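You operate a simulated robot arm through the tools that you are given. There is no shell and no other tool. Be economical: measure what you need, move in short steps, check, and stop when the job is done.

You run a simulated two-armed robot. Do the job below in one go: nothing can be reset, and whatever is moved stays where it is left.

Task
Spray the grease patch on the wash table and wipe it off with the red rag.
Fine: hold the spray bottle while you turn its blue collar free; rag back where it lay. What is to be rubbed or washed off counts as gone when no trace of it is left.
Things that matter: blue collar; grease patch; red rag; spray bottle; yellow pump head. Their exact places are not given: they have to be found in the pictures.

Only the result counts: the job must be done as asked and must still hold three seconds after the hand-in. Knocking over, shifting, dropping, spilling or breaking anything else fails it.

Robot
Two 6-joint arms with two-finger parallel grippers on one trunk, on a base that drives. Base frame: it is fixed to the floor where the robot stands at the start and does not move with it; the origin is under the middle of the robot, x ahead of it, y to its left, z up; the surface under the hand at the start is at about z = 860. Readings come in mm, degrees, newtons and seconds.
The left shoulder is at the start at [60, 187, 1247], the right one opposite. With the tool pointing down near the work surface each hand reaches from about 100 to 600 mm from the robot's upright axis, wherever it stands, measured 20 degrees to its own side. Places, roughly: blue collar [500, -100, 1100]; grease patch [600, 0, 900]; red rag (10x6x4 cm) [400, 100, 900]; yellow pump head [500, -100, 1100]. Payload 1.57 kg a hand.
Tool frame (each hand has its own): the origin (TCP) lies between the finger pads and is the grasp point; the fingertips stand 30 mm ahead of it; z points along the fingers, y is the line along which they close. The gripper opens to 110 mm. The fingers are 24 mm wide and 12 mm thick; the gripper's body (48 by 112 mm) begins 78 mm behind the TCP.
Orientation is that of the tool frame in the base frame, as a unit quaternion [x, y, z, w]. With the fingers straight down and closing along the base's y, the tool's x points along the base's -x, its y along +y and its z along -z.

Tools
- The arms move only by the tool arm_command. It takes "left_series", "right_series" or both (then of equal length, played together; a hand with none holds still); each is a list of rows, each a list of 6 numbers: the shift along the tool's x, y, z in units of 25 mm (1.0 is 25 mm), then the turn, a rotation vector about the tool's x, y, z in units of 6 degrees (1.0 is 6 degrees). In form: [[tx, ty, tz, rx, ry, rz], ...]. A call has 1 to 8 rows; each row shifts and turns the commanded pose from where the row before left it, along the tool's axes as they then stand. "left_hand" and "right_hand" are, for a hand that has rows, the gripper command, from -1 (shut) to 1 (fully open), values between in proportion, set as the call begins (left out, the last holds). A call with a number of a shift or a turn outside -1 to 1 is refused whole. A row lasts 0.2 s, in which the tool goes at most 50 mm and 8.6 degrees; a call with a longer step from one row to the next is refused whole, and so is a gripper value outside its range. A pose out of reach is approached as far as the arm can. The call stops where the force on the tool passes 60 N (or 10 N more than at its start, if that is more) or the arm is blocked; 0.2 s more then pass. Each finger travels about 153 mm/s and halts on what it meets, pressing with about 43 N; the grip force reading is that of the motor and also rises with nothing between the fingers. The clock runs only during rows and for 0.2 s after the last one: add rows that do not move to give the fingers time. It gives the time, the measured TCP pose, the force on the tool (base axes), the opening and the grip force at its end, in the units of the frame above (readings bear some noise), with the torque about the TCP (base axes, N m) and any sound that the robot's microphone picked up.
- Cameras (640 x 400 px; columns grow to the right, rows downward): "scene" is now at [16.9, -1.6, 1795.6]; the picture's right is [0.01, -1.00, 0.00], its down [-0.76, -0.01, -0.65] and it looks along [0.65, 0.01, -0.76] (base axes); focal length 272 px, centre (320, 200). "left" rides on the left gripper at [70, -16, -141] in its tool frame; the picture's right is [0.23, 0.97, 0.00], its down [-0.86, 0.20, -0.48] and it looks along [-0.47, 0.11, 0.88] (tool axes); focal length 222 px, centre (320, 200). "right" rides on the right gripper at [70, 16, -141] in its tool frame; the picture's right is [-0.23, 0.97, 0.00], its down [-0.86, -0.20, -0.48] and it looks along [-0.47, -0.11, 0.88] (tool axes); focal length 222 px, centre (320, 200).
- get_image(camera): a new picture of that camera. The clock stands still meanwhile.
- lift_body(by): slides the trunk up (or, below 0, down) by that many mm; the arms and the scene camera ride with it, the base frame stays. It gives what a move gives, with no picture.
- roll_base(legs): drives the robot by 1 to 6 legs, each [ahead, left, turn to the left] in mm, mm and degrees, along the robot's own axes; the way and the turn of a leg run together, so that a leg with both is an arc; at most 1500 mm and 180 degrees a leg. The arms and the cameras ride along, it lands a little off, and it stops where it bumps. It gives what a move gives.
- turn_head(pan, tilt): turns the head with the scene camera to pan (to the left, within 86 degrees either way) and tilt (down, from -29 to 69), counted from straight ahead of the robot. It gives what a move gives.
- locate(camera, pixels): for up to 12 pixels [column, row] of the newest picture of that camera ("zoom" is the newest enlarged one), the place [x, y, z] in the base frame of the surface seen there, good to about 2 mm, but the place of the scene camera against the robot may be out by one fixed shift of up to 12 mm in any direction. The clock stands still meanwhile.
- zoom(camera, box): a new picture of the part [left, top, right, bottom] of that camera's present view, enlarged. The clock stands still meanwhile.
- sign_off(): hands the job in; it is judged then, once.

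Keep the steps short. Do not move on a guess: measure, check each grasp and each placing, and mend mistakes. In all there are 80 turns and 58 pictures (those below and enlarged ones count). Leave the grippers open and the arms clear of the work at the hand-in unless told otherwise, and finish with a single line.

The tools are called after "Request:" by a JSON object that holds its "name" and its "arguments". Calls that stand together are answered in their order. arm_command: Moves the arms, as the interface text tells. Its arguments: {"type":"object","properties":{"left_series":{"type":"array","items":{"type":"array","items":{"type":"number"}}},"left_hand":{"type":"number"},"right_series":{"type":"array","items":{"type":"array","items":{"type":"number"}}},"right_hand":{"type":"number"}},"required":[]} The other tools are called the same way: lift_body (by) slides the trunk up or down; roll_base (legs) drives the base; turn_head (pan, tilt) turns the head that bears the scene camera; get_image (camera) takes a picture; locate (camera, pixels) gives the place of the surface under pixels of a picture; zoom (camera, box) takes an enlarged picture of a part of a camera's view; sign_off () hands the job in.

At the start:

```text
clock: 0.0
left_eef_pos: [390.0, 113.0, 1431.6]
left_tool_rot: [0.0, 1.0, -0.001, 0.0]
left_wrist_force: [-0.3, -0.7, -0.5]
left_wrist_torque: [0.0, -0.02, -0.01]
left_gripper_width: 110.0
left_finger_force: 0.1
right_eef_pos: [351.0, -202.0, 1478.0]
right_tool_rot: [0.0, 1.0, 0.0, 0.0]
right_wrist_force: [0.0, 0.6, -0.9]
right_wrist_torque: [0.0, 0.03, -0.03]
right_gripper_width: 109.9
right_finger_force: 0.0
trunk travel left (down, up): [-875.0, 115.0]
robot x, y, heading: [-0.4, -1.6, -0.1]
head pan, tilt: [0.8, 49.1]
```

scene: 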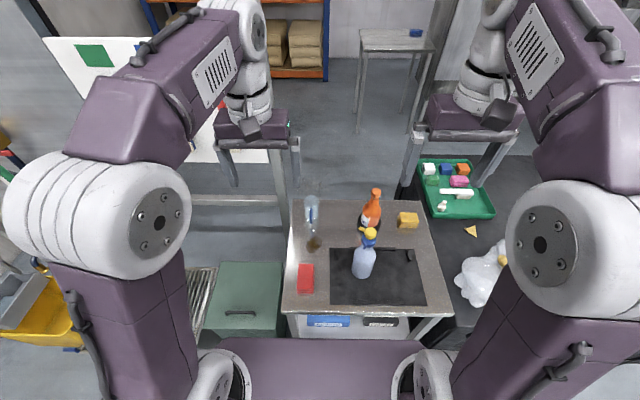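
right: 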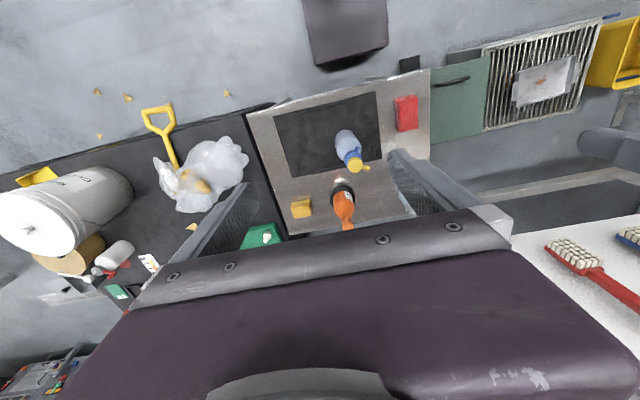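
left: 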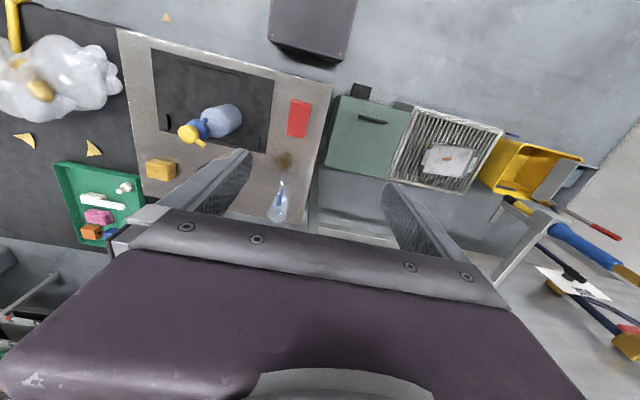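

I see the table with the bottle (~365,255), red rag (305,278), and a brownish patch (313,243). I'll zoom in for detail.

Request:
{"name": "zoom", "arguments": {"camera": "scene", "box": [275, 180, 455, 320]}}

Request:
{"name": "zoom", "arguments": {"camera": "scene", "box": [335, 215, 395, 285]}}

```text
2.86 times, centred on (365, 250) of scene
```

zoom: 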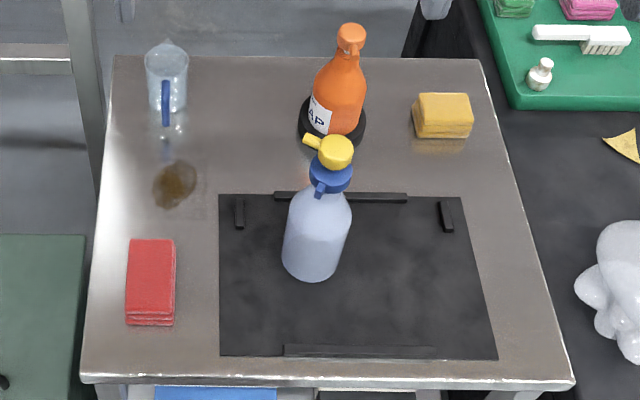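

```text
5.71 times, centred on (365, 250) of scene
```

zoom: 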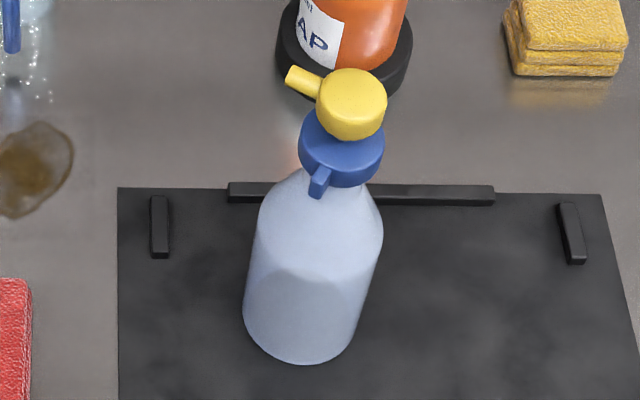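

Bottle stands on the black mat, with a nozzle to the upper left and a collar tab toward the robot. I'll measure the points in this zoom.

Request:
{"name": "locate", "arguments": {"camera": "zoom", "pixels": [[352, 92], [295, 78], [340, 150], [317, 188], [320, 220], [345, 220], [295, 340], [300, 380], [352, 125], [355, 172], [260, 280], [375, 270]]}}

Request:
{"name": "locate", "arguments": {"camera": "scene", "pixels": [[305, 268], [299, 266], [313, 266], [298, 290], [313, 290], [313, 242], [308, 243], [319, 243], [313, 238], [313, 249], [340, 300], [420, 300]]}}

```text
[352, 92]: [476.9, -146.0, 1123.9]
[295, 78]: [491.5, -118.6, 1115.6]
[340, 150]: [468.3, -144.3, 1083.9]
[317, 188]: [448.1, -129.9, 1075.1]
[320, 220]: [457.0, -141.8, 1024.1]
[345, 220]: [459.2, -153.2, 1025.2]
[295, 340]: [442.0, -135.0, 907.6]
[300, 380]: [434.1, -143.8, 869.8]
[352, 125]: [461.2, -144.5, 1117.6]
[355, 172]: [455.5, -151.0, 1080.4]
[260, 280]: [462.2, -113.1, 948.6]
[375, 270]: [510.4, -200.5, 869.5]
```

```text
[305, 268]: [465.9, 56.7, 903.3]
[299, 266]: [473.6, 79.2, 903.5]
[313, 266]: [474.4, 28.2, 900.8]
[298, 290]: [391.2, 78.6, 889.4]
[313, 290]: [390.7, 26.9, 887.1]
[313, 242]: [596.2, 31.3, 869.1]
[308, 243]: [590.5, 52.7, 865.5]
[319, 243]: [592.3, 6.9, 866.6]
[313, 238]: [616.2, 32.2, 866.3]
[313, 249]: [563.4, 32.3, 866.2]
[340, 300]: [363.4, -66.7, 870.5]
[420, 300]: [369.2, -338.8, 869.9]
```

Bottle axis ≈ (477,-146), patch ≈ (592,31,866), rag about x 385–475, y 27–79. I'll look at the bottle from the hand cameras.

Request:
{"name": "zoom", "arguments": {"camera": "left", "box": [160, 90, 260, 160]}}

Request:
{"name": "zoom", "arguments": {"camera": "right", "box": [310, 115, 400, 180]}}

```text
5.71 times, centred on (210, 125) of left
```

zoom: 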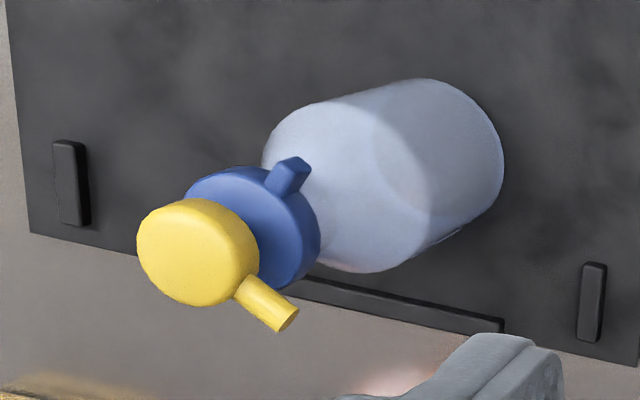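

```text
6.15 times, centred on (355, 148) of right
```

zoom: 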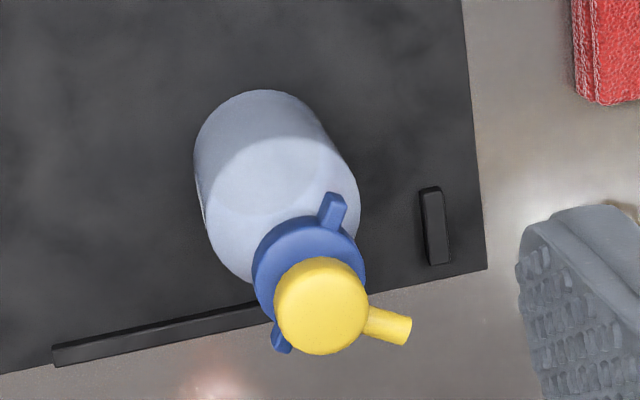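

The collar has two opposite wing tabs. I'll measure them in this right-hand zoom.

Request:
{"name": "locate", "arguments": {"camera": "zoom", "pixels": [[320, 305], [280, 305], [360, 305], [405, 330], [385, 322], [335, 205], [283, 345], [290, 250], [230, 110], [205, 220], [325, 140], [320, 265]]}}

Request:
{"name": "get_image", "arguments": {"camera": "scene"}}

```text
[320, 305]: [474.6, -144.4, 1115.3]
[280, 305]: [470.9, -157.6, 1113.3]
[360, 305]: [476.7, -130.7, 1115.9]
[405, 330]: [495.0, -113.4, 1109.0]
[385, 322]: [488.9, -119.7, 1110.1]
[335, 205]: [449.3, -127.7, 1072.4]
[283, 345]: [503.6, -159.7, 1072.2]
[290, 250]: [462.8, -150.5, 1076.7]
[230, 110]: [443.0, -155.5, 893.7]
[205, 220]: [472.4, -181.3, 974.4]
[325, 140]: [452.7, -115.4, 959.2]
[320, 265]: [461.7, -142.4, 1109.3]
```

```text
50 pictures are left
```

scene: 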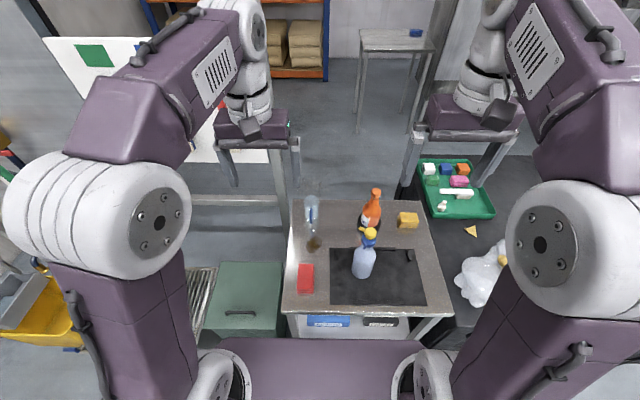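

Axis is (476.5,-144), wing tips at z≈1072 along 149°, nozzle at 58° pointing toward the patch. Plan: the right hand holds the body at a slant from the front. The left hand comes from above and turns the collar. First I bring the right hand down, yawed 15° and pitching forward.

Request:
{"name": "arm_command", "arguments": {"right_series": [[0, 0, 1, 0, 0, -0.83], [0, 0, 1, 0, 0, -0.83], [0, 0, 1, 0, 0, -0.84], [0.5, 0, 1, 0, -1, 0], [0.5, 0, 1, 0, -1, 0], [0.8, 0, 1, 0, -1, 0], [0.8, 0, 0.8, 0, -1, 0], [0.8, 0, 0.6, 0, -1, 0]], "right_hand": 1}}

```text
clock: 1.8
left_eef_pos: [390.7, 111.5, 1431.4]
left_tool_rot: [0.0, 1.0, 0.0, 0.0]
left_wrist_force: [0.6, 0.1, 0.5]
left_wrist_torque: [0.02, 0.04, 0.02]
left_gripper_width: 110.0
left_finger_force: 0.0
right_eef_pos: [320.1, -232.1, 1286.6]
right_tool_rot: [-0.126, 0.958, 0.035, 0.256]
right_wrist_force: [-0.5, 0.4, 0.4]
right_wrist_torque: [0.0, 0.03, -0.01]
right_gripper_width: 110.2
right_finger_force: 0.0
right hand out of reach, approached as far as the arm can: row 7, 8
trunk travel left (down, up): [-875.0, 115.0]
robot x, y, heading: [-0.8, -1.1, -0.0]
head pan, tilt: [0.8, 49.1]
```

Yaw and pitch go the right way, but it's close to the arm's inner limit. I'll move further out and down at this pitch.

Request:
{"name": "arm_command", "arguments": {"right_series": [[0.2, 0.22, 1, 0, 0, 0], [0.2, 0.22, 1, 0, 0, 0], [0.2, 0.22, 1, 0, 0, 0], [0.2, 0.22, 1, 0, 0, 0], [0.2, 0.22, 1, 0, 0, 0], [0.2, 0.22, 1, 0, 0, 0], [0.2, 0.22, 1, 0, 0, 0]]}}

```text
clock: 3.4
left_eef_pos: [391.6, 112.9, 1429.5]
left_tool_rot: [0.001, 1.0, 0.0, -0.001]
left_wrist_force: [0.6, -0.3, -0.5]
left_wrist_torque: [-0.03, 0.01, 0.01]
left_gripper_width: 109.9
left_finger_force: 0.0
right_eef_pos: [396.8, -188.5, 1137.3]
right_tool_rot: [-0.128, 0.958, 0.034, 0.256]
right_wrist_force: [0.3, -0.3, 0.3]
right_wrist_torque: [-0.02, 0.01, 0.02]
right_gripper_width: 109.7
right_finger_force: 0.0
right hand out of reach, approached as far as the arm can: row 1, 2, 3, 4
trunk travel left (down, up): [-875.0, 115.0]
robot x, y, heading: [-3.7, -1.4, -0.3]
head pan, tilt: [0.8, 49.1]
```

In reach now. Next I pitch the remaining 30°.

Request:
{"name": "arm_command", "arguments": {"right_series": [[0, 0, 0, 0, -1, 0], [0.4, 0, 0, 0, -1, 0], [0.6, 0, 0, 0, -1, 0], [0.8, 0, 0, 0, -1, 0], [1, 0, 0, 0, -1, 0]]}}

```text
clock: 4.6
left_eef_pos: [390.2, 113.1, 1431.5]
left_tool_rot: [0.0, 1.0, 0.0, 0.0]
left_wrist_force: [-0.6, 0.5, 0.1]
left_wrist_torque: [0.01, 0.02, 0.0]
left_gripper_width: 110.1
left_finger_force: 0.0
right_eef_pos: [444.1, -255.3, 1220.7]
right_tool_rot: [-0.112, 0.86, 0.07, 0.493]
right_wrist_force: [-0.6, -1.1, -0.3]
right_wrist_torque: [-0.01, 0.0, 0.0]
right_gripper_width: 109.8
right_finger_force: 0.0
right hand out of reach, approached as far as the arm can: row 1, 2, 3, 4, 5
trunk travel left (down, up): [-875.0, 115.0]
robot x, y, heading: [-3.4, 2.9, -0.1]
head pan, tilt: [0.8, 49.1]
```

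That pitch this close isn't reachable, so the robot is too near. I'll drive back 120 mm and check.

Request:
{"name": "roll_base", "arguments": {"legs": [[-120, 0, 0]]}}

Request:
{"name": "get_image", "arguments": {"camera": "scene"}}

```text
clock: 5.8
left_eef_pos: [271.3, 113.6, 1428.7]
left_tool_rot: [-0.002, 1.0, 0.001, -0.002]
left_wrist_force: [1.0, -0.5, 0.5]
left_wrist_torque: [0.0, 0.02, -0.02]
left_gripper_width: 109.9
left_finger_force: 0.0
right_eef_pos: [325.3, -253.6, 1220.3]
right_tool_rot: [-0.114, 0.861, 0.071, 0.491]
right_wrist_force: [0.7, 0.3, -0.6]
right_wrist_torque: [0.01, -0.01, -0.01]
right_gripper_width: 110.1
right_finger_force: 0.2
trunk travel left (down, up): [-875.0, 115.0]
robot x, y, heading: [-124.4, 2.7, 0.1]
head pan, tilt: [0.8, 49.1]
```

```text
49 pictures are left
```

scene: 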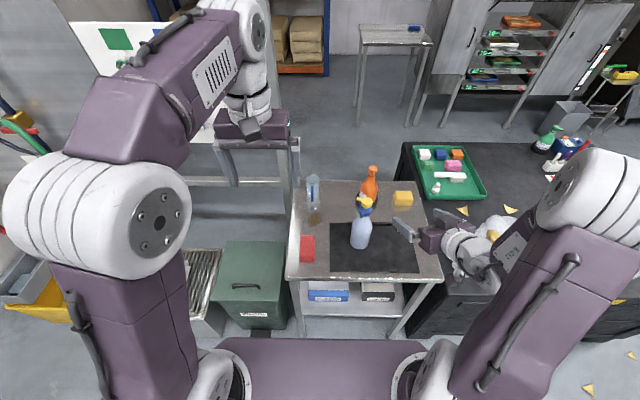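

Pitch now reads 30° below horizontal, yaw 15°. I'll move to a pre-grasp about 110 mm short of the bottle body.

Request:
{"name": "arm_command", "arguments": {"right_series": [[0.75, 0.31, 0.8, 0, 0, 0], [0.75, 0.31, 0.8, 0, 0, 0], [0.75, 0.31, 0.8, 0, 0, 0], [0.75, 0.31, 0.8, 0, 0, 0], [0.75, 0.31, 0.8, 0, 0, 0], [0.75, 0.31, 0.8, 0, 0, 0], [0.75, 0.31, 0.8, 0, 0, 0]]}}

Request:
{"name": "get_image", "arguments": {"camera": "right"}}

```text
clock: 7.5
left_eef_pos: [267.4, 112.5, 1430.8]
left_tool_rot: [-0.001, 1.0, 0.0, 0.0]
left_wrist_force: [0.1, -0.1, 0.1]
left_wrist_torque: [-0.02, 0.0, -0.01]
left_gripper_width: 109.8
left_finger_force: 0.1
right_eef_pos: [439.0, -236.6, 1127.0]
right_tool_rot: [-0.112, 0.862, 0.073, 0.489]
right_wrist_force: [0.2, 0.2, 0.0]
right_wrist_torque: [0.0, 0.01, 0.01]
right_gripper_width: 110.1
right_finger_force: 0.1
right hand out of reach, approached as far as the arm can: row 1, 2, 3, 4, 5, 6, 7
trunk travel left (down, up): [-875.0, 115.0]
robot x, y, heading: [-121.8, 4.9, 0.2]
head pan, tilt: [0.8, 49.1]
```

```text
48 pictures are left
```

right: 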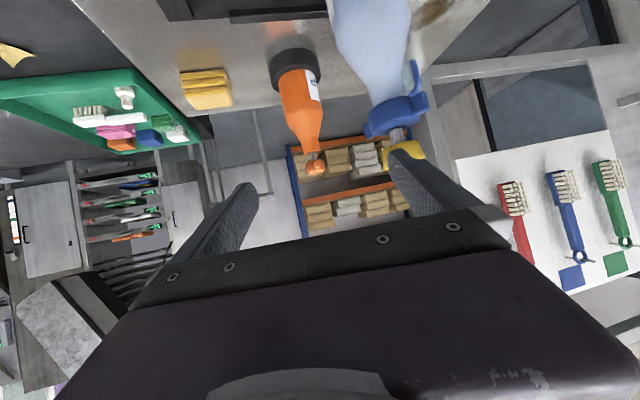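

Still out of reach: the forearm is too steep for this pitch. Lowering the trunk should help. First I back the hand away from the bottle.

Request:
{"name": "arm_command", "arguments": {"right_series": [[0, -0.8, -0.6, 0, 0, 0], [0, -0.8, -0.6, 0, 0, 0], [-0.6, -0.8, 0, 0, 0, 0], [-0.6, 0, 0, 0, 0, 0]]}}

```text
clock: 8.4
left_eef_pos: [267.2, 113.7, 1430.2]
left_tool_rot: [-0.001, 1.0, -0.001, 0.0]
left_wrist_force: [-0.2, 0.4, -0.3]
left_wrist_torque: [-0.08, 0.01, 0.0]
left_gripper_width: 110.0
left_finger_force: 0.0
right_eef_pos: [444.1, -297.2, 1167.0]
right_tool_rot: [-0.113, 0.861, 0.069, 0.491]
right_wrist_force: [-0.2, 0.8, -0.3]
right_wrist_torque: [-0.02, -0.03, 0.01]
right_gripper_width: 109.8
right_finger_force: 0.1
trunk travel left (down, up): [-875.0, 115.0]
robot x, y, heading: [-125.6, -2.7, 0.1]
head pan, tilt: [0.8, 49.1]
```

Commands restart from the measured pose, and the hand is clear. I'll lower the trunk by 180 mm.

Request:
{"name": "lift_body", "arguments": {"by": -180}}

Request:
{"name": "get_image", "arguments": {"camera": "scene"}}

```text
clock: 10.4
left_eef_pos: [266.9, 112.6, 1250.3]
left_tool_rot: [-0.001, 1.0, 0.0, -0.001]
left_wrist_force: [-0.5, -0.4, -0.5]
left_wrist_torque: [0.01, 0.0, 0.01]
left_gripper_width: 110.0
left_finger_force: 0.0
right_eef_pos: [444.1, -297.1, 987.8]
right_tool_rot: [-0.113, 0.86, 0.071, 0.492]
right_wrist_force: [0.9, 0.2, 0.1]
right_wrist_torque: [-0.01, -0.01, -0.03]
right_gripper_width: 110.1
right_finger_force: 0.0
trunk travel left (down, up): [-695.0, 295.0]
robot x, y, heading: [-122.5, 1.8, 0.0]
head pan, tilt: [0.8, 49.1]
```

```text
47 pictures are left
```

scene: 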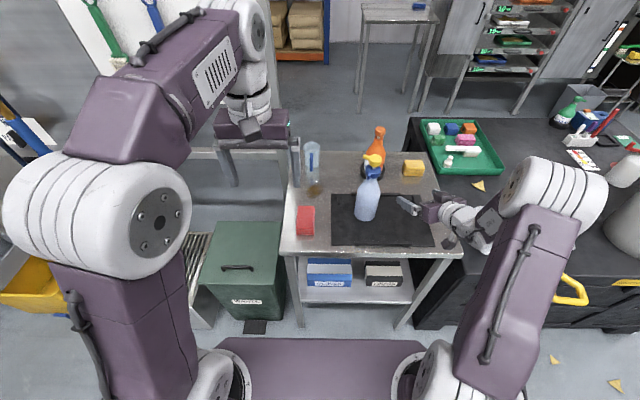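

The forearm comes in from the right, so a larger yaw suits it. I'll yaw 30° more about the vertical, in place.

Request:
{"name": "arm_command", "arguments": {"right_series": [[0, 0, 0, -0.862, 0.01, -0.505], [0, 0, 0, -0.862, 0.01, -0.505], [0, 0, 0, -0.862, 0.01, -0.505], [0, 0, 0, -0.862, 0.01, -0.505], [0, 0, 0, -0.862, 0.01, -0.505]]}}

Request:
{"name": "get_image", "arguments": {"camera": "right"}}

```text
clock: 11.7
left_eef_pos: [267.9, 112.9, 1250.1]
left_tool_rot: [-0.001, 1.0, 0.0, 0.0]
left_wrist_force: [-0.4, 0.1, 0.3]
left_wrist_torque: [-0.03, 0.04, 0.01]
left_gripper_width: 110.4
left_finger_force: 0.1
right_eef_pos: [443.2, -297.8, 985.8]
right_tool_rot: [-0.333, 0.802, 0.197, 0.456]
right_wrist_force: [0.2, 0.2, -0.3]
right_wrist_torque: [0.02, 0.01, 0.03]
right_gripper_width: 110.4
right_finger_force: 0.1
trunk travel left (down, up): [-695.0, 295.0]
robot x, y, heading: [-121.8, 2.2, -0.1]
head pan, tilt: [0.8, 49.1]
```

```text
46 pictures are left
```

right: 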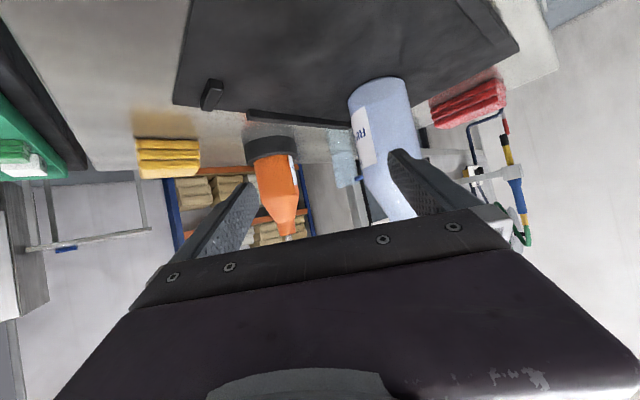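

Axes are as computed. I'll shift sideways to line up 100 mm short of the bottle along the approach line.

Request:
{"name": "arm_command", "arguments": {"right_series": [[-0.32, 0.83, 0.1, 0, 0, 0], [-0.32, 0.83, 0.2, 0, 0, 0], [-0.32, 0.83, 0.3, 0, 0, 0], [-0.32, 0.83, 0.4, 0, 0, 0]]}}

Request:
{"name": "get_image", "arguments": {"camera": "right"}}

```text
clock: 12.7
left_eef_pos: [267.4, 114.0, 1250.1]
left_tool_rot: [-0.001, 1.0, 0.0, 0.0]
left_wrist_force: [0.8, 0.0, -0.6]
left_wrist_torque: [0.0, -0.01, 0.0]
left_gripper_width: 109.7
left_finger_force: 0.1
right_eef_pos: [411.2, -211.5, 1003.3]
right_tool_rot: [-0.331, 0.802, 0.195, 0.457]
right_wrist_force: [-0.4, -0.5, 0.1]
right_wrist_torque: [-0.01, 0.01, -0.02]
right_gripper_width: 109.9
right_finger_force: 0.1
trunk travel left (down, up): [-695.0, 295.0]
robot x, y, heading: [-127.1, -2.6, -0.0]
head pan, tilt: [0.8, 49.1]
```

```text
45 pictures are left
```

right: 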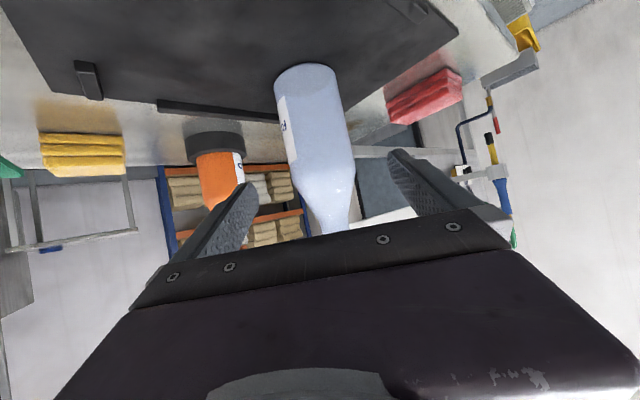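

The bottle sits between the fingers' lines. I'll verify the body's position from this camera.

Request:
{"name": "locate", "arguments": {"camera": "right", "pixels": [[318, 130], [292, 130], [345, 130], [322, 165], [290, 165], [354, 165], [310, 90], [330, 200]]}}

```text
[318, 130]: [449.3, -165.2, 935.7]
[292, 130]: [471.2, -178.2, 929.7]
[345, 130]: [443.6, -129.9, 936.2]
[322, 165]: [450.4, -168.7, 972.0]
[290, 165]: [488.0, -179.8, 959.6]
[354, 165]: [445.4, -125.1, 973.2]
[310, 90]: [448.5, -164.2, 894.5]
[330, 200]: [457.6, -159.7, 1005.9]
```

The centre (477,-144), radius ≈35.5, is confirmed. I'll check the orange soap bottle's clearance before inserting.

Request:
{"name": "locate", "arguments": {"camera": "right", "pixels": [[215, 148], [192, 145], [238, 150], [215, 135], [215, 185], [200, 105], [160, 102]]}}

Request:
{"name": "zoom", "arguments": {"camera": "scene", "box": [330, 115, 440, 235]}}

```text
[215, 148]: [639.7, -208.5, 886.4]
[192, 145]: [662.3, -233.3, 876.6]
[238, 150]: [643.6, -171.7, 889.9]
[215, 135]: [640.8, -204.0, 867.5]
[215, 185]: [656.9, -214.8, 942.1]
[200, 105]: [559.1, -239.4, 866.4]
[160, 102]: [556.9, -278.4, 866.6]
```

```text
3.33 times, centred on (385, 175) of scene
```

zoom: 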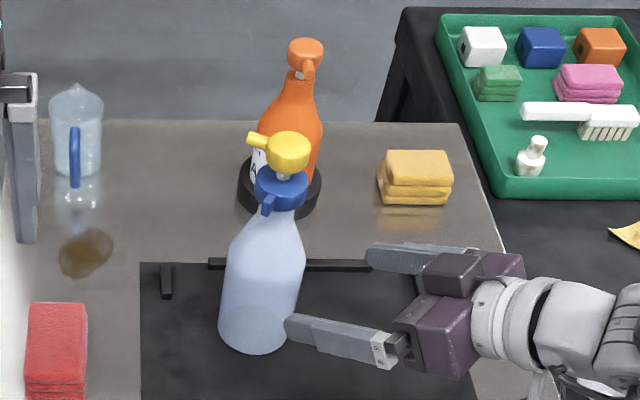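

The soap is at x>640, so it's clear. Advancing 111 mm to the bottle.

Request:
{"name": "arm_command", "arguments": {"right_series": [[0.02, 0, 0.89, 0, 0, 0], [0.02, 0, 0.89, 0, 0, 0], [0.02, 0, 0.89, 0, 0, 0], [0.02, 0, 0.89, 0, 0, 0], [0.02, 0, 0.89, 0, 0, 0]]}}

Request:
{"name": "get_image", "arguments": {"camera": "right"}}

```text
clock: 13.8
left_eef_pos: [268.3, 113.7, 1250.0]
left_tool_rot: [-0.001, 1.0, 0.0, 0.0]
left_wrist_force: [0.0, -0.6, -0.4]
left_wrist_torque: [0.01, 0.01, 0.01]
left_gripper_width: 110.1
left_finger_force: 0.0
right_eef_pos: [477.1, -144.7, 943.3]
right_tool_rot: [-0.331, 0.803, 0.195, 0.456]
right_wrist_force: [0.6, 0.9, -0.1]
right_wrist_torque: [-0.01, 0.01, -0.01]
right_gripper_width: 110.1
right_finger_force: 0.0
trunk travel left (down, up): [-695.0, 295.0]
robot x, y, heading: [-123.5, -2.3, 0.1]
head pan, tilt: [0.8, 49.1]
```

```text
43 pictures are left
```

right: 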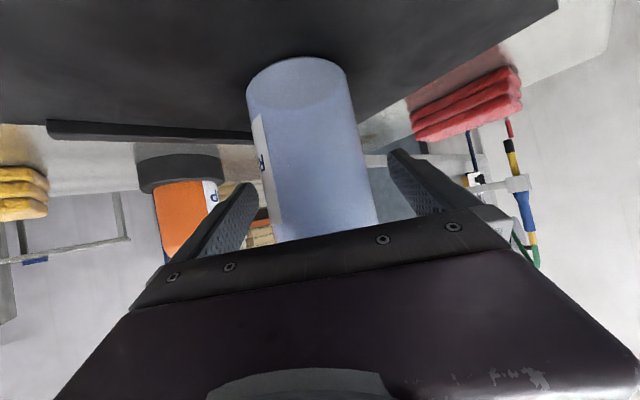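

TCP is on the bottle axis at z 943. I'll close the right gripper, with idle rows for finger travel.

Request:
{"name": "arm_command", "arguments": {"right_series": [[0, 0, 0, 0, 0, 0], [0, 0, 0, 0, 0, 0], [0, 0, 0, 0, 0, 0]], "right_hand": -1}}

```text
clock: 14.7
left_eef_pos: [268.0, 112.9, 1250.0]
left_tool_rot: [-0.001, 1.0, 0.0, 0.001]
left_wrist_force: [-0.2, 0.8, -0.6]
left_wrist_torque: [0.05, 0.0, 0.01]
left_gripper_width: 109.7
left_finger_force: 0.1
right_eef_pos: [477.2, -145.4, 945.5]
right_tool_rot: [-0.331, 0.802, 0.195, 0.458]
right_wrist_force: [3.8, -3.2, 4.7]
right_wrist_torque: [0.0, -0.12, -0.02]
right_gripper_width: 67.7
right_finger_force: 42.5
trunk travel left (down, up): [-695.0, 295.0]
robot x, y, heading: [-121.5, 2.1, -0.1]
head pan, tilt: [0.8, 49.1]
```

Grip 67.7 mm at 42 N holds the bottle. Next the left hand travels high toward the bottle; first leg at z 1250.

Request:
{"name": "arm_command", "arguments": {"left_series": [[-0.95, -0.8, 0, 0, 0, 0], [-0.95, -0.8, 0, 0, 0, 0], [-0.95, -0.9, 0, 0, 0, 0], [-0.95, -0.9, 0, 0, 0, 0], [-0.95, -0.9, 0, 0, 0, 0], [-0.95, -0.9, 0, 0, 0, -0.94], [-0.95, -0.9, 0, 0, 0, -0.94], [-0.95, -0.9, 0, 0, 0, -0.94]], "left_hand": 1}}

Request:
{"name": "get_image", "arguments": {"camera": "left"}}

```text
clock: 16.4
left_eef_pos: [364.4, -10.6, 1186.3]
left_tool_rot: [-0.148, 0.989, -0.001, 0.001]
left_wrist_force: [-0.7, -0.2, -0.6]
left_wrist_torque: [0.02, 0.0, 0.02]
left_gripper_width: 109.6
left_finger_force: 0.1
left hand out of reach, approached as far as the arm can: row 4, 5, 6, 7, 8
right_eef_pos: [475.6, -145.7, 943.2]
right_tool_rot: [-0.333, 0.802, 0.197, 0.455]
right_wrist_force: [-4.4, 0.3, 5.3]
right_wrist_torque: [0.25, 0.69, 0.04]
right_gripper_width: 67.2
right_finger_force: 43.0
trunk travel left (down, up): [-695.0, 295.0]
robot x, y, heading: [-121.9, 0.7, -0.3]
head pan, tilt: [0.8, 49.1]
```

```text
42 pictures are left
```

left: 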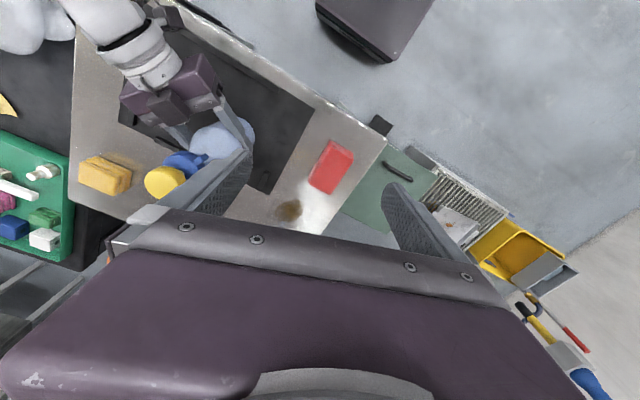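

The left arm can't reach the bottle there. I'll bring the bottle toward the left: lift it 30 mm, carry it along the right tool's y, and back the left hand off.

Request:
{"name": "arm_command", "arguments": {"left_series": [[0.3, 1, -0.7, 0, 0, 0], [0.3, 1, -0.7, 0, 0, 0], [0.3, 1, -0.7, 0, 0, 0], [0, 1, 0, 0, 0, 0]], "right_series": [[-0.35, 0, -0.2, 0, 0, 0], [-0.35, 0, -0.2, 0, 0, 0], [-0.35, 0, -0.2, 0, 0, 0], [0, 0.3, 0, 0, 0, 0]]}}

Request:
{"name": "get_image", "arguments": {"camera": "scene"}}

```text
clock: 17.4
left_eef_pos: [315.1, 77.0, 1236.5]
left_tool_rot: [-0.147, 0.989, -0.001, -0.001]
left_wrist_force: [0.8, 0.6, -0.6]
left_wrist_torque: [0.0, 0.0, 0.0]
left_gripper_width: 110.1
left_finger_force: 0.1
right_eef_pos: [472.1, -138.7, 974.7]
right_tool_rot: [-0.332, 0.802, 0.194, 0.456]
right_wrist_force: [-0.9, 0.8, -3.8]
right_wrist_torque: [0.0, 0.01, -0.02]
right_gripper_width: 67.2
right_finger_force: 43.3
trunk travel left (down, up): [-695.0, 295.0]
robot x, y, heading: [-122.6, 3.9, 0.2]
head pan, tilt: [0.8, 49.1]
```

```text
41 pictures are left
```

scene: 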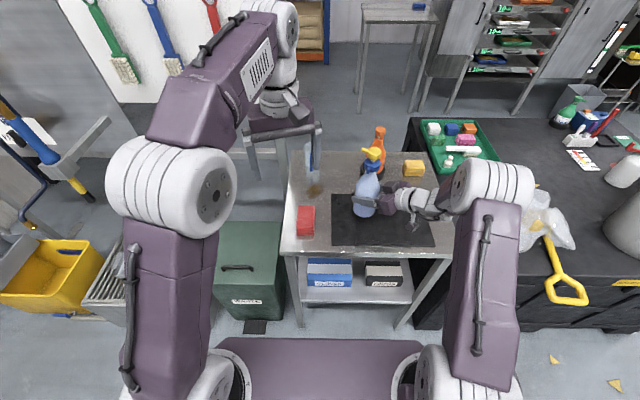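

The bottle is held (3.8 N weight). Carrying it left and back.

Request:
{"name": "arm_command", "arguments": {"right_series": [[0, 1, 0, 0, 0, 0], [0, 1, 0, 0, 0, 0], [0, 1, 0, 0, 0, 0], [0, 1, 0, 0, 0, 0], [0, 1, 0, 0, 0, 0], [0, 1, 0, 0, 0, 0]]}}

Request:
{"name": "zoom", "arguments": {"camera": "scene", "box": [260, 80, 460, 260]}}

```text
clock: 18.9
left_eef_pos: [314.8, 76.6, 1237.2]
left_tool_rot: [-0.148, 0.989, 0.0, 0.0]
left_wrist_force: [-0.3, 0.6, 0.6]
left_wrist_torque: [-0.03, 0.01, 0.0]
left_gripper_width: 109.9
left_finger_force: 0.0
right_eef_pos: [370.6, -32.1, 981.3]
right_tool_rot: [-0.332, 0.803, 0.197, 0.455]
right_wrist_force: [0.0, 0.8, -3.6]
right_wrist_torque: [0.01, 0.01, 0.0]
right_gripper_width: 67.3
right_finger_force: 42.9
right hand out of reach, approached as far as the arm can: row 6
trunk travel left (down, up): [-695.0, 295.0]
robot x, y, heading: [-123.2, 0.8, 0.4]
head pan, tilt: [0.8, 49.1]
```

```text
2.22 times, centred on (360, 170) of scene
```

zoom: 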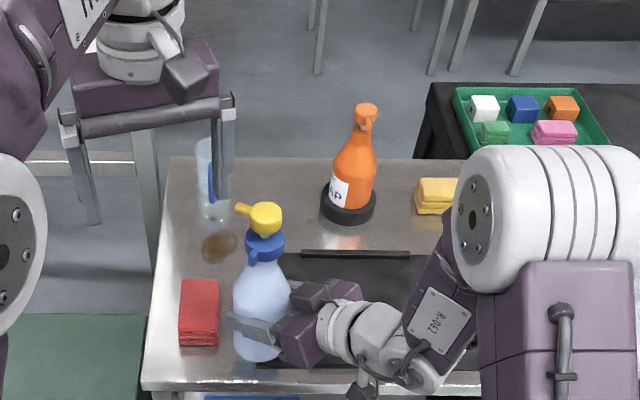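

The collar axis should now be at (370,-31), collar top ≈1112, head top ≈1151. I'll bring the left hand above it at z≈1200.

Request:
{"name": "arm_command", "arguments": {"left_series": [[-0.17, -0.95, 0.3, 0, 0, 0], [-0.17, -0.95, 0.3, 0, 0, 0], [-0.17, -0.95, 0.3, 0, 0, 0], [-0.17, -0.95, 0.3, 0, 0, 0], [-0.17, -0.95, 0.3, 0, 0, 0]]}}

Request:
{"name": "get_image", "arguments": {"camera": "left"}}

```text
clock: 20.1
left_eef_pos: [354.0, -1.1, 1211.3]
left_tool_rot: [-0.147, 0.989, 0.0, 0.001]
left_wrist_force: [-1.3, 0.0, -0.3]
left_wrist_torque: [-0.03, -0.03, -0.01]
left_gripper_width: 110.0
left_finger_force: 0.0
left hand out of reach, approached as far as the arm can: row 4, 5
right_eef_pos: [370.1, -33.0, 981.6]
right_tool_rot: [-0.332, 0.803, 0.198, 0.454]
right_wrist_force: [-0.6, 0.2, -4.6]
right_wrist_torque: [-0.07, 0.02, 0.01]
right_gripper_width: 66.9
right_finger_force: 43.1
trunk travel left (down, up): [-695.0, 295.0]
robot x, y, heading: [-122.8, 0.3, -0.2]
head pan, tilt: [0.8, 49.1]
```

```text
39 pictures are left
```

left: 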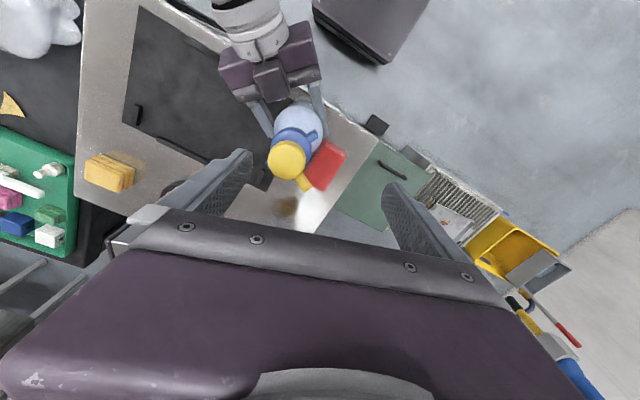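

The left hand can't get over the collar from above. A slanted grasp from the left side, mirrored, should work and keeps the wings between the fingers. I'll move the bottle out a bit and begin yawing the left hand while backing off.

Request:
{"name": "arm_command", "arguments": {"left_series": [[0.5, 1, -0.5, 0, 0, 1], [0.5, 1, -0.5, 0, 0, 1], [0.5, 1, -0.3, 0, 0, 1], [0.5, 1, 0, 0, 0, 1], [0.5, 0, 0, 0, 0, 1], [0.5, 0, 0, 0, 0, 1], [0, 0, 0, 0, 0, 1], [0, 0, 0, 0, 0, 1]], "right_series": [[0, 0, 0, 0, 0, 0], [0, 0, 0, 0, 0, 0], [0, -0.6, 0, 0, 0, 0], [0, -0.6, 0, 0, 0, 0], [0, -0.6, 0, 0, 0, 0], [0, -0.6, 0, 0, 0, 0], [0, 0, 0, 0, 0, 0], [0, 0, 0, 0, 0, 0]]}}

```text
clock: 21.9
left_eef_pos: [267.3, 95.9, 1242.8]
left_tool_rot: [0.268, 0.964, 0.0, 0.0]
left_wrist_force: [-1.2, 0.3, 1.3]
left_wrist_torque: [-0.01, 0.01, -0.02]
left_gripper_width: 109.8
left_finger_force: 0.0
right_eef_pos: [412.2, -76.7, 980.9]
right_tool_rot: [-0.332, 0.802, 0.195, 0.456]
right_wrist_force: [0.2, 0.2, -3.9]
right_wrist_torque: [-0.02, -0.03, 0.01]
right_gripper_width: 67.1
right_finger_force: 43.0
trunk travel left (down, up): [-695.0, 295.0]
robot x, y, heading: [-124.8, -2.8, -0.0]
head pan, tilt: [0.8, 49.1]
```

Left yaw is -31°. Continuing to -49° and beginning to pitch up.

Request:
{"name": "arm_command", "arguments": {"left_series": [[0, 0, 0, 0, 0, 1], [0, 0, 0, 0, 0, 1], [0, 0, 0, 0, 0, 1], [0, 0, 0, 0, -1, 0], [0, 0, 0, 0, -1, 0], [0, 0, 0, 0, -1, 0], [0, 0, 0, 0, -1, 0], [0, 0, 0, 0, -1, 0]]}}

```text
clock: 23.6
left_eef_pos: [267.0, 95.4, 1244.4]
left_tool_rot: [0.4, 0.879, -0.107, 0.236]
left_wrist_force: [0.4, -0.6, -0.7]
left_wrist_torque: [-0.03, 0.01, 0.02]
left_gripper_width: 109.9
left_finger_force: 0.0
right_eef_pos: [413.1, -77.3, 980.8]
right_tool_rot: [-0.331, 0.803, 0.194, 0.456]
right_wrist_force: [0.0, 0.4, -4.3]
right_wrist_torque: [0.0, 0.0, 0.0]
right_gripper_width: 66.6
right_finger_force: 43.2
trunk travel left (down, up): [-695.0, 295.0]
robot x, y, heading: [-121.1, -4.0, 0.1]
head pan, tilt: [0.8, 49.1]
```

No reach trouble. Pitching 40° more, to 20° below horizontal.

Request:
{"name": "arm_command", "arguments": {"left_series": [[0, 0, 0, 0, -1, 0], [0, 0, 0, 0, -1, 0], [0, 0, 0, 0, -1, 0], [0, 0, 0, 0, -1, 0], [0, 0, 0, 0, -1, 0], [0, 0, 0, 0, -1, 0], [0, 0, 0, 0, -0.7, 0]]}}

Request:
{"name": "get_image", "arguments": {"camera": "left"}}

```text
clock: 25.2
left_eef_pos: [267.7, 95.1, 1243.1]
left_tool_rot: [0.338, 0.744, -0.238, 0.524]
left_wrist_force: [0.3, -0.9, 0.3]
left_wrist_torque: [0.03, -0.01, 0.0]
left_gripper_width: 110.0
left_finger_force: 0.1
right_eef_pos: [413.1, -77.4, 981.1]
right_tool_rot: [-0.331, 0.802, 0.195, 0.457]
right_wrist_force: [0.4, 0.5, -4.2]
right_wrist_torque: [-0.03, -0.02, 0.01]
right_gripper_width: 66.6
right_finger_force: 42.9
trunk travel left (down, up): [-695.0, 295.0]
robot x, y, heading: [-125.2, -2.8, 0.3]
head pan, tilt: [0.8, 49.1]
```

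```text
38 pictures are left
```

left: 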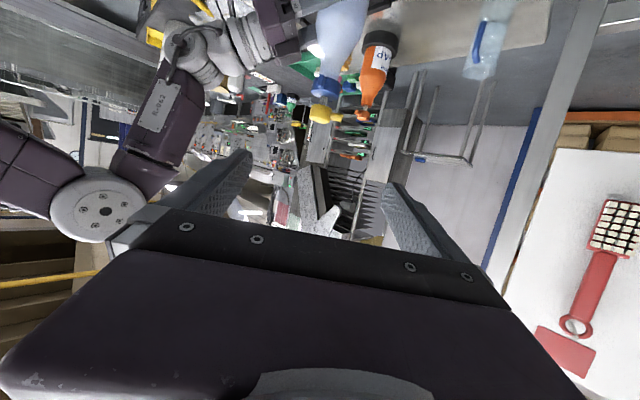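

Left hand is at yaw -49°, pitch 20° down. I'll zoom on the bottle top in this view and measure the collar.

Request:
{"name": "zoom", "arguments": {"camera": "left", "box": [280, 40, 380, 140]}}

Request:
{"name": "locate", "arguments": {"camera": "left", "pixels": [[325, 87], [321, 112], [314, 87], [337, 89], [338, 30], [319, 77]]}}

```text
4.00 times, centred on (330, 90) of left
```

zoom: 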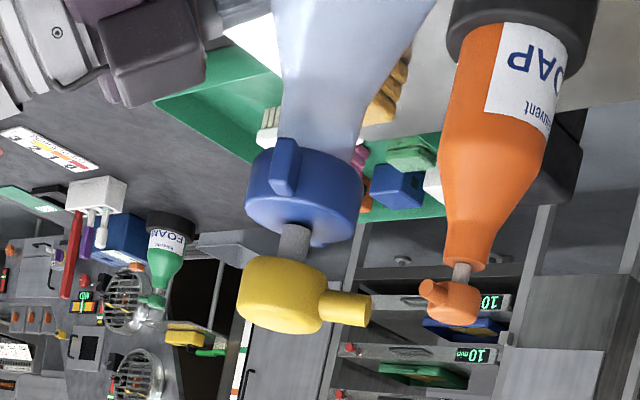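

```text
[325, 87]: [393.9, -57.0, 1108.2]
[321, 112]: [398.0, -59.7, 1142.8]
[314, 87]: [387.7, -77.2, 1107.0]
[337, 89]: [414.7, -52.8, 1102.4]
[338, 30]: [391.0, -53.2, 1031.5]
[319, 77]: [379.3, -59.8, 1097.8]
```

Clear view of the collar, wing, stem and nozzle. I'll measure their heights in this zoom.

Request:
{"name": "locate", "arguments": {"camera": "zoom", "pixels": [[285, 145], [283, 188], [275, 210], [315, 165], [335, 240], [300, 240], [270, 290], [365, 310], [325, 305], [330, 130], [252, 185], [358, 190]]}}

```text
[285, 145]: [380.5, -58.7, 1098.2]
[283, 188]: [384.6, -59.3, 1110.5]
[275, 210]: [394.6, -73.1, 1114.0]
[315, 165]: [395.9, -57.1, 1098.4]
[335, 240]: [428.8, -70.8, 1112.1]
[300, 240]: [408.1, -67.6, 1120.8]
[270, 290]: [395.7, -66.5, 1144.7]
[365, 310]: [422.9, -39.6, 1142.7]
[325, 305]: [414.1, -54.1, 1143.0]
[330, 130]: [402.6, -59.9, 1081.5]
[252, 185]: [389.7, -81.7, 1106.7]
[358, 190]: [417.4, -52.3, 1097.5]
```

Collar centre z ≈1102, radius ≈24; wing at 152°. I'll move the left hand to 100 mm short of it along its approach line.

Request:
{"name": "arm_command", "arguments": {"left_series": [[0.5, -0.02, 0.8, 0, 0, 0], [0.5, -0.02, 0.8, 0, 0, 0], [0.5, -0.02, 0.9, 0, 0, 0], [0.4, -0.02, 0.9, 0, 0, 0], [0.4, -0.02, 0.9, 0, 0, 0], [0, -0.02, 1, 0, 0, 0], [0, -0.02, 1, 0, 0, 0]]}}

Request:
{"name": "get_image", "arguments": {"camera": "left"}}

```text
clock: 26.9
left_eef_pos: [349.5, -4.6, 1135.7]
left_tool_rot: [0.34, 0.745, -0.239, 0.522]
left_wrist_force: [0.1, 0.2, 0.4]
left_wrist_torque: [-0.03, 0.01, 0.01]
left_gripper_width: 109.9
left_finger_force: 0.0
right_eef_pos: [414.2, -77.4, 979.4]
right_tool_rot: [-0.331, 0.803, 0.195, 0.456]
right_wrist_force: [0.4, 0.9, -4.2]
right_wrist_torque: [-0.01, 0.01, 0.03]
right_gripper_width: 66.9
right_finger_force: 43.1
trunk travel left (down, up): [-695.0, 295.0]
robot x, y, heading: [-122.1, -1.5, -0.0]
head pan, tilt: [0.8, 49.1]
```

```text
36 pictures are left
```

left: 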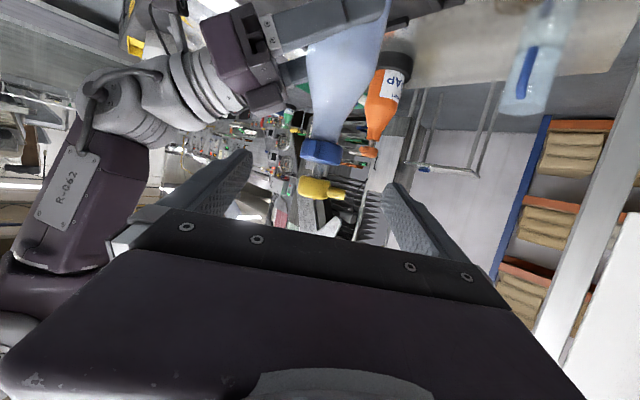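

Aligned. Advancing 100 mm so that the fingers straddle the collar.

Request:
{"name": "arm_command", "arguments": {"left_series": [[0, 0, 1, 0, 0, 0], [0, 0, 1, 0, 0, 0], [0, 0, 1, 0, 0, 0], [0, 0, 1, 0, 0, 0]]}}

Request:
{"name": "get_image", "arguments": {"camera": "left"}}

Request:
{"name": "zoom", "arguments": {"camera": "scene", "box": [260, 80, 460, 260]}}

```text
clock: 27.9
left_eef_pos: [412.9, -76.7, 1101.8]
left_tool_rot: [0.338, 0.745, -0.238, 0.523]
left_wrist_force: [-0.1, -0.2, -0.7]
left_wrist_torque: [0.01, -0.01, 0.0]
left_gripper_width: 109.8
left_finger_force: 0.0
right_eef_pos: [413.6, -77.7, 980.5]
right_tool_rot: [-0.331, 0.803, 0.195, 0.456]
right_wrist_force: [0.6, 0.4, -5.2]
right_wrist_torque: [-0.02, 0.02, 0.01]
right_gripper_width: 66.3
right_finger_force: 42.8
trunk travel left (down, up): [-695.0, 295.0]
robot x, y, heading: [-123.1, 2.0, 0.1]
head pan, tilt: [0.8, 49.1]
```

```text
35 pictures are left
```

left: 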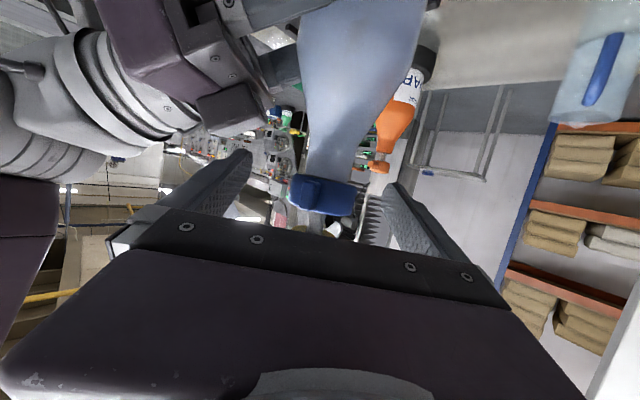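

```text
2.22 times, centred on (360, 170) of scene
```

zoom: 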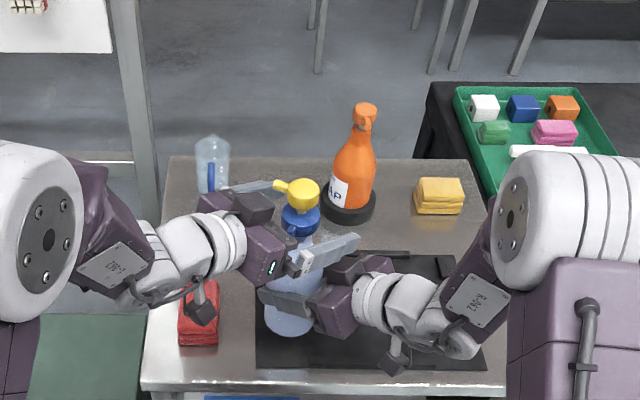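

The fingers straddle the collar with the nozzle above them. Closing the left gripper.

Request:
{"name": "arm_command", "arguments": {"left_series": [[0, 0, 0, 0, 0, 0], [0, 0, 0, 0, 0, 0], [0, 0, 0, 0, 0, 0]], "left_hand": -1}}

```text
clock: 28.6
left_eef_pos: [411.2, -77.0, 1103.3]
left_tool_rot: [0.339, 0.745, -0.238, 0.523]
left_wrist_force: [8.8, 3.2, -0.5]
left_wrist_torque: [-0.03, -0.44, 0.08]
left_gripper_width: 44.8
left_finger_force: 42.8
right_eef_pos: [412.0, -76.5, 980.4]
right_tool_rot: [-0.332, 0.802, 0.195, 0.457]
right_wrist_force: [-9.3, -2.9, -1.8]
right_wrist_torque: [0.35, -0.71, -0.08]
right_gripper_width: 66.4
right_finger_force: 42.8
trunk travel left (down, up): [-695.0, 295.0]
robot x, y, heading: [-122.9, 3.6, 0.0]
head pan, tilt: [0.8, 49.1]
```

Gripped at 44.8 mm, the collar's diameter. I'll turn it 18° counter-clockwise seen from above and read the torque and sound.

Request:
{"name": "arm_command", "arguments": {"left_series": [[0, 0, 0, -0.94, 0, -0.335], [0, 0, 0, -0.94, 0, -0.335], [0, 0, 0, -0.94, 0, -0.335]]}}

Request:
{"name": "get_image", "arguments": {"camera": "left"}}

```text
clock: 29.4
left_eef_pos: [416.6, -63.9, 1102.7]
left_tool_rot: [0.243, 0.782, -0.172, 0.548]
left_wrist_force: [-2.2, -19.8, 0.0]
left_wrist_torque: [-1.38, -0.1, 0.07]
left_gripper_width: 45.2
left_finger_force: 43.0
left hand out of reach, approached as far as the arm can: row 3
right_eef_pos: [412.9, -76.3, 982.1]
right_tool_rot: [-0.333, 0.802, 0.195, 0.456]
right_wrist_force: [2.7, 18.9, 0.0]
right_wrist_torque: [-0.86, 0.38, -0.02]
right_gripper_width: 66.0
right_finger_force: 43.0
trunk travel left (down, up): [-695.0, 295.0]
robot x, y, heading: [-125.1, 2.2, -0.0]
head pan, tilt: [0.8, 49.1]
```

```text
33 pictures are left
```

left: 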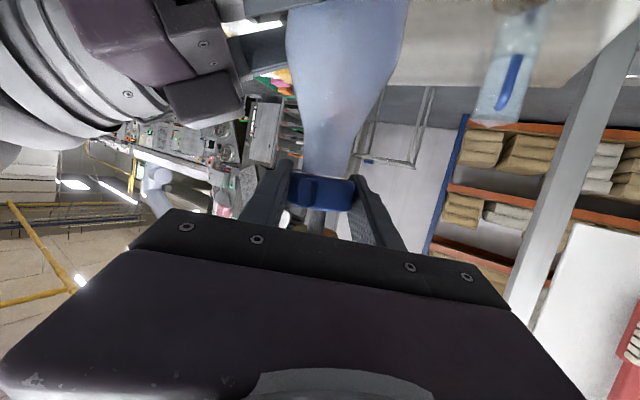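

The left arm hit a reach limit and dragged sideways 13 mm (20 N). I'll move both hands together 60 mm further out, recentring the left hand on the axis on the way.

Request:
{"name": "arm_command", "arguments": {"left_series": [[-0.219, 0.048, 0.603, 0, 0, 0], [-0.219, 0.048, 0.603, 0, 0, 0], [-0.219, 0.048, 0.603, 0, 0, 0], [-0.219, 0.048, 0.603, 0, 0, 0]], "right_series": [[-0.148, -0.568, 0.236, 0, 0, 0], [-0.148, -0.568, 0.236, 0, 0, 0], [-0.148, -0.568, 0.236, 0, 0, 0], [-0.148, -0.568, 0.236, 0, 0, 0]]}}

Request:
{"name": "get_image", "arguments": {"camera": "left"}}

```text
clock: 30.4
left_eef_pos: [475.7, -95.1, 1100.9]
left_tool_rot: [0.242, 0.783, -0.169, 0.548]
left_wrist_force: [-4.5, 18.4, 4.7]
left_wrist_torque: [0.96, 0.54, -0.05]
left_gripper_width: 44.4
left_finger_force: 43.2
right_eef_pos: [475.1, -100.2, 979.4]
right_tool_rot: [-0.328, 0.804, 0.193, 0.456]
right_wrist_force: [4.9, -18.8, -8.7]
right_wrist_torque: [1.3, 0.14, 0.02]
right_gripper_width: 66.1
right_finger_force: 43.1
trunk travel left (down, up): [-695.0, 295.0]
robot x, y, heading: [-122.5, -0.4, -0.1]
head pan, tilt: [0.8, 49.1]
```

```text
32 pictures are left
```

left: 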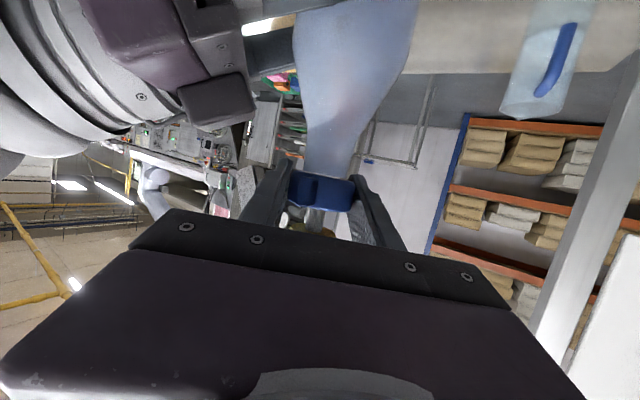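

The collar's wing keeps its place between the fingers, so it follows the hand. There's an 18 N side load, so I'll ease the left hand 4 mm toward +y and turn on 24° counter-clockwise.

Request:
{"name": "arm_command", "arguments": {"left_series": [[0.03, 0.13, -0.08, -0.94, 0, -0.34], [0, 0, 0, -0.94, 0, -0.34], [0, 0, 0, -0.94, 0, -0.34], [0, 0, 0, -0.94, 0, -0.34]]}}

Request:
{"name": "get_image", "arguments": {"camera": "left"}}

Request:
{"name": "zoom", "arguments": {"camera": "scene", "box": [320, 110, 440, 230]}}

```text
clock: 31.4
left_eef_pos: [480.1, -77.8, 1101.5]
left_tool_rot: [0.226, 0.788, -0.161, 0.55]
left_wrist_force: [5.6, -19.5, -0.5]
left_wrist_torque: [-1.38, -0.4, 0.14]
left_gripper_width: 45.8
left_finger_force: 43.1
left hand out of reach, approached as far as the arm can: row 1, 2, 3, 4
right_eef_pos: [472.8, -96.5, 980.6]
right_tool_rot: [-0.331, 0.802, 0.195, 0.457]
right_wrist_force: [-5.3, 19.9, -1.5]
right_wrist_torque: [-0.95, -0.25, 0.1]
right_gripper_width: 65.9
right_finger_force: 42.9
trunk travel left (down, up): [-695.0, 295.0]
robot x, y, heading: [-121.5, -2.3, 0.0]
head pan, tilt: [0.8, 49.1]
```

```text
31 pictures are left
```

left: 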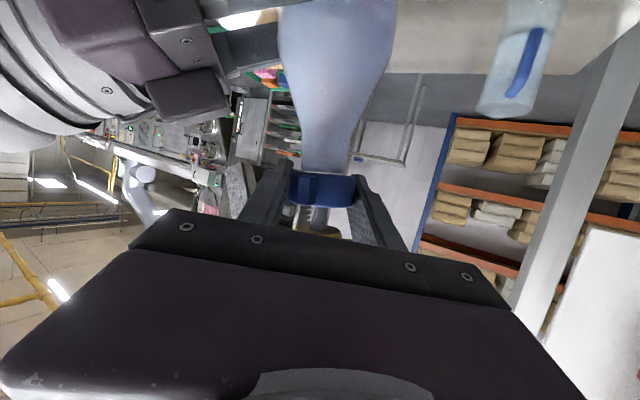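

```text
3.33 times, centred on (380, 170) of scene
```

zoom: 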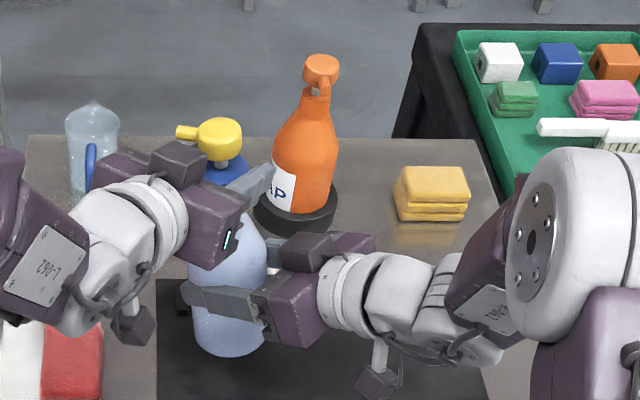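

Left yaw is capped near -33°. I'll check the collar state in a zoom before turning the bottle with the right hand instead.

Request:
{"name": "zoom", "arguments": {"camera": "left", "box": [260, 140, 390, 240]}}

```text
4.00 times, centred on (325, 190) of left
```

zoom: 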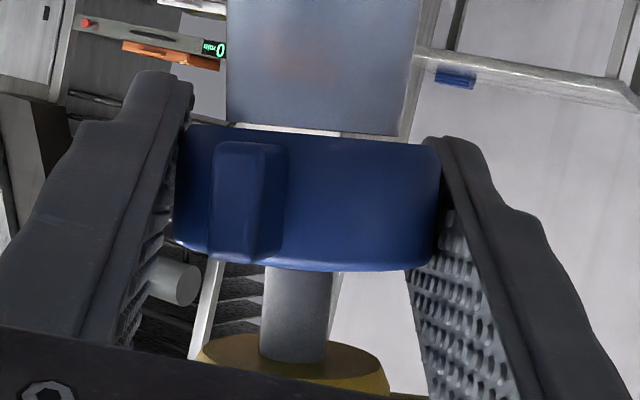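

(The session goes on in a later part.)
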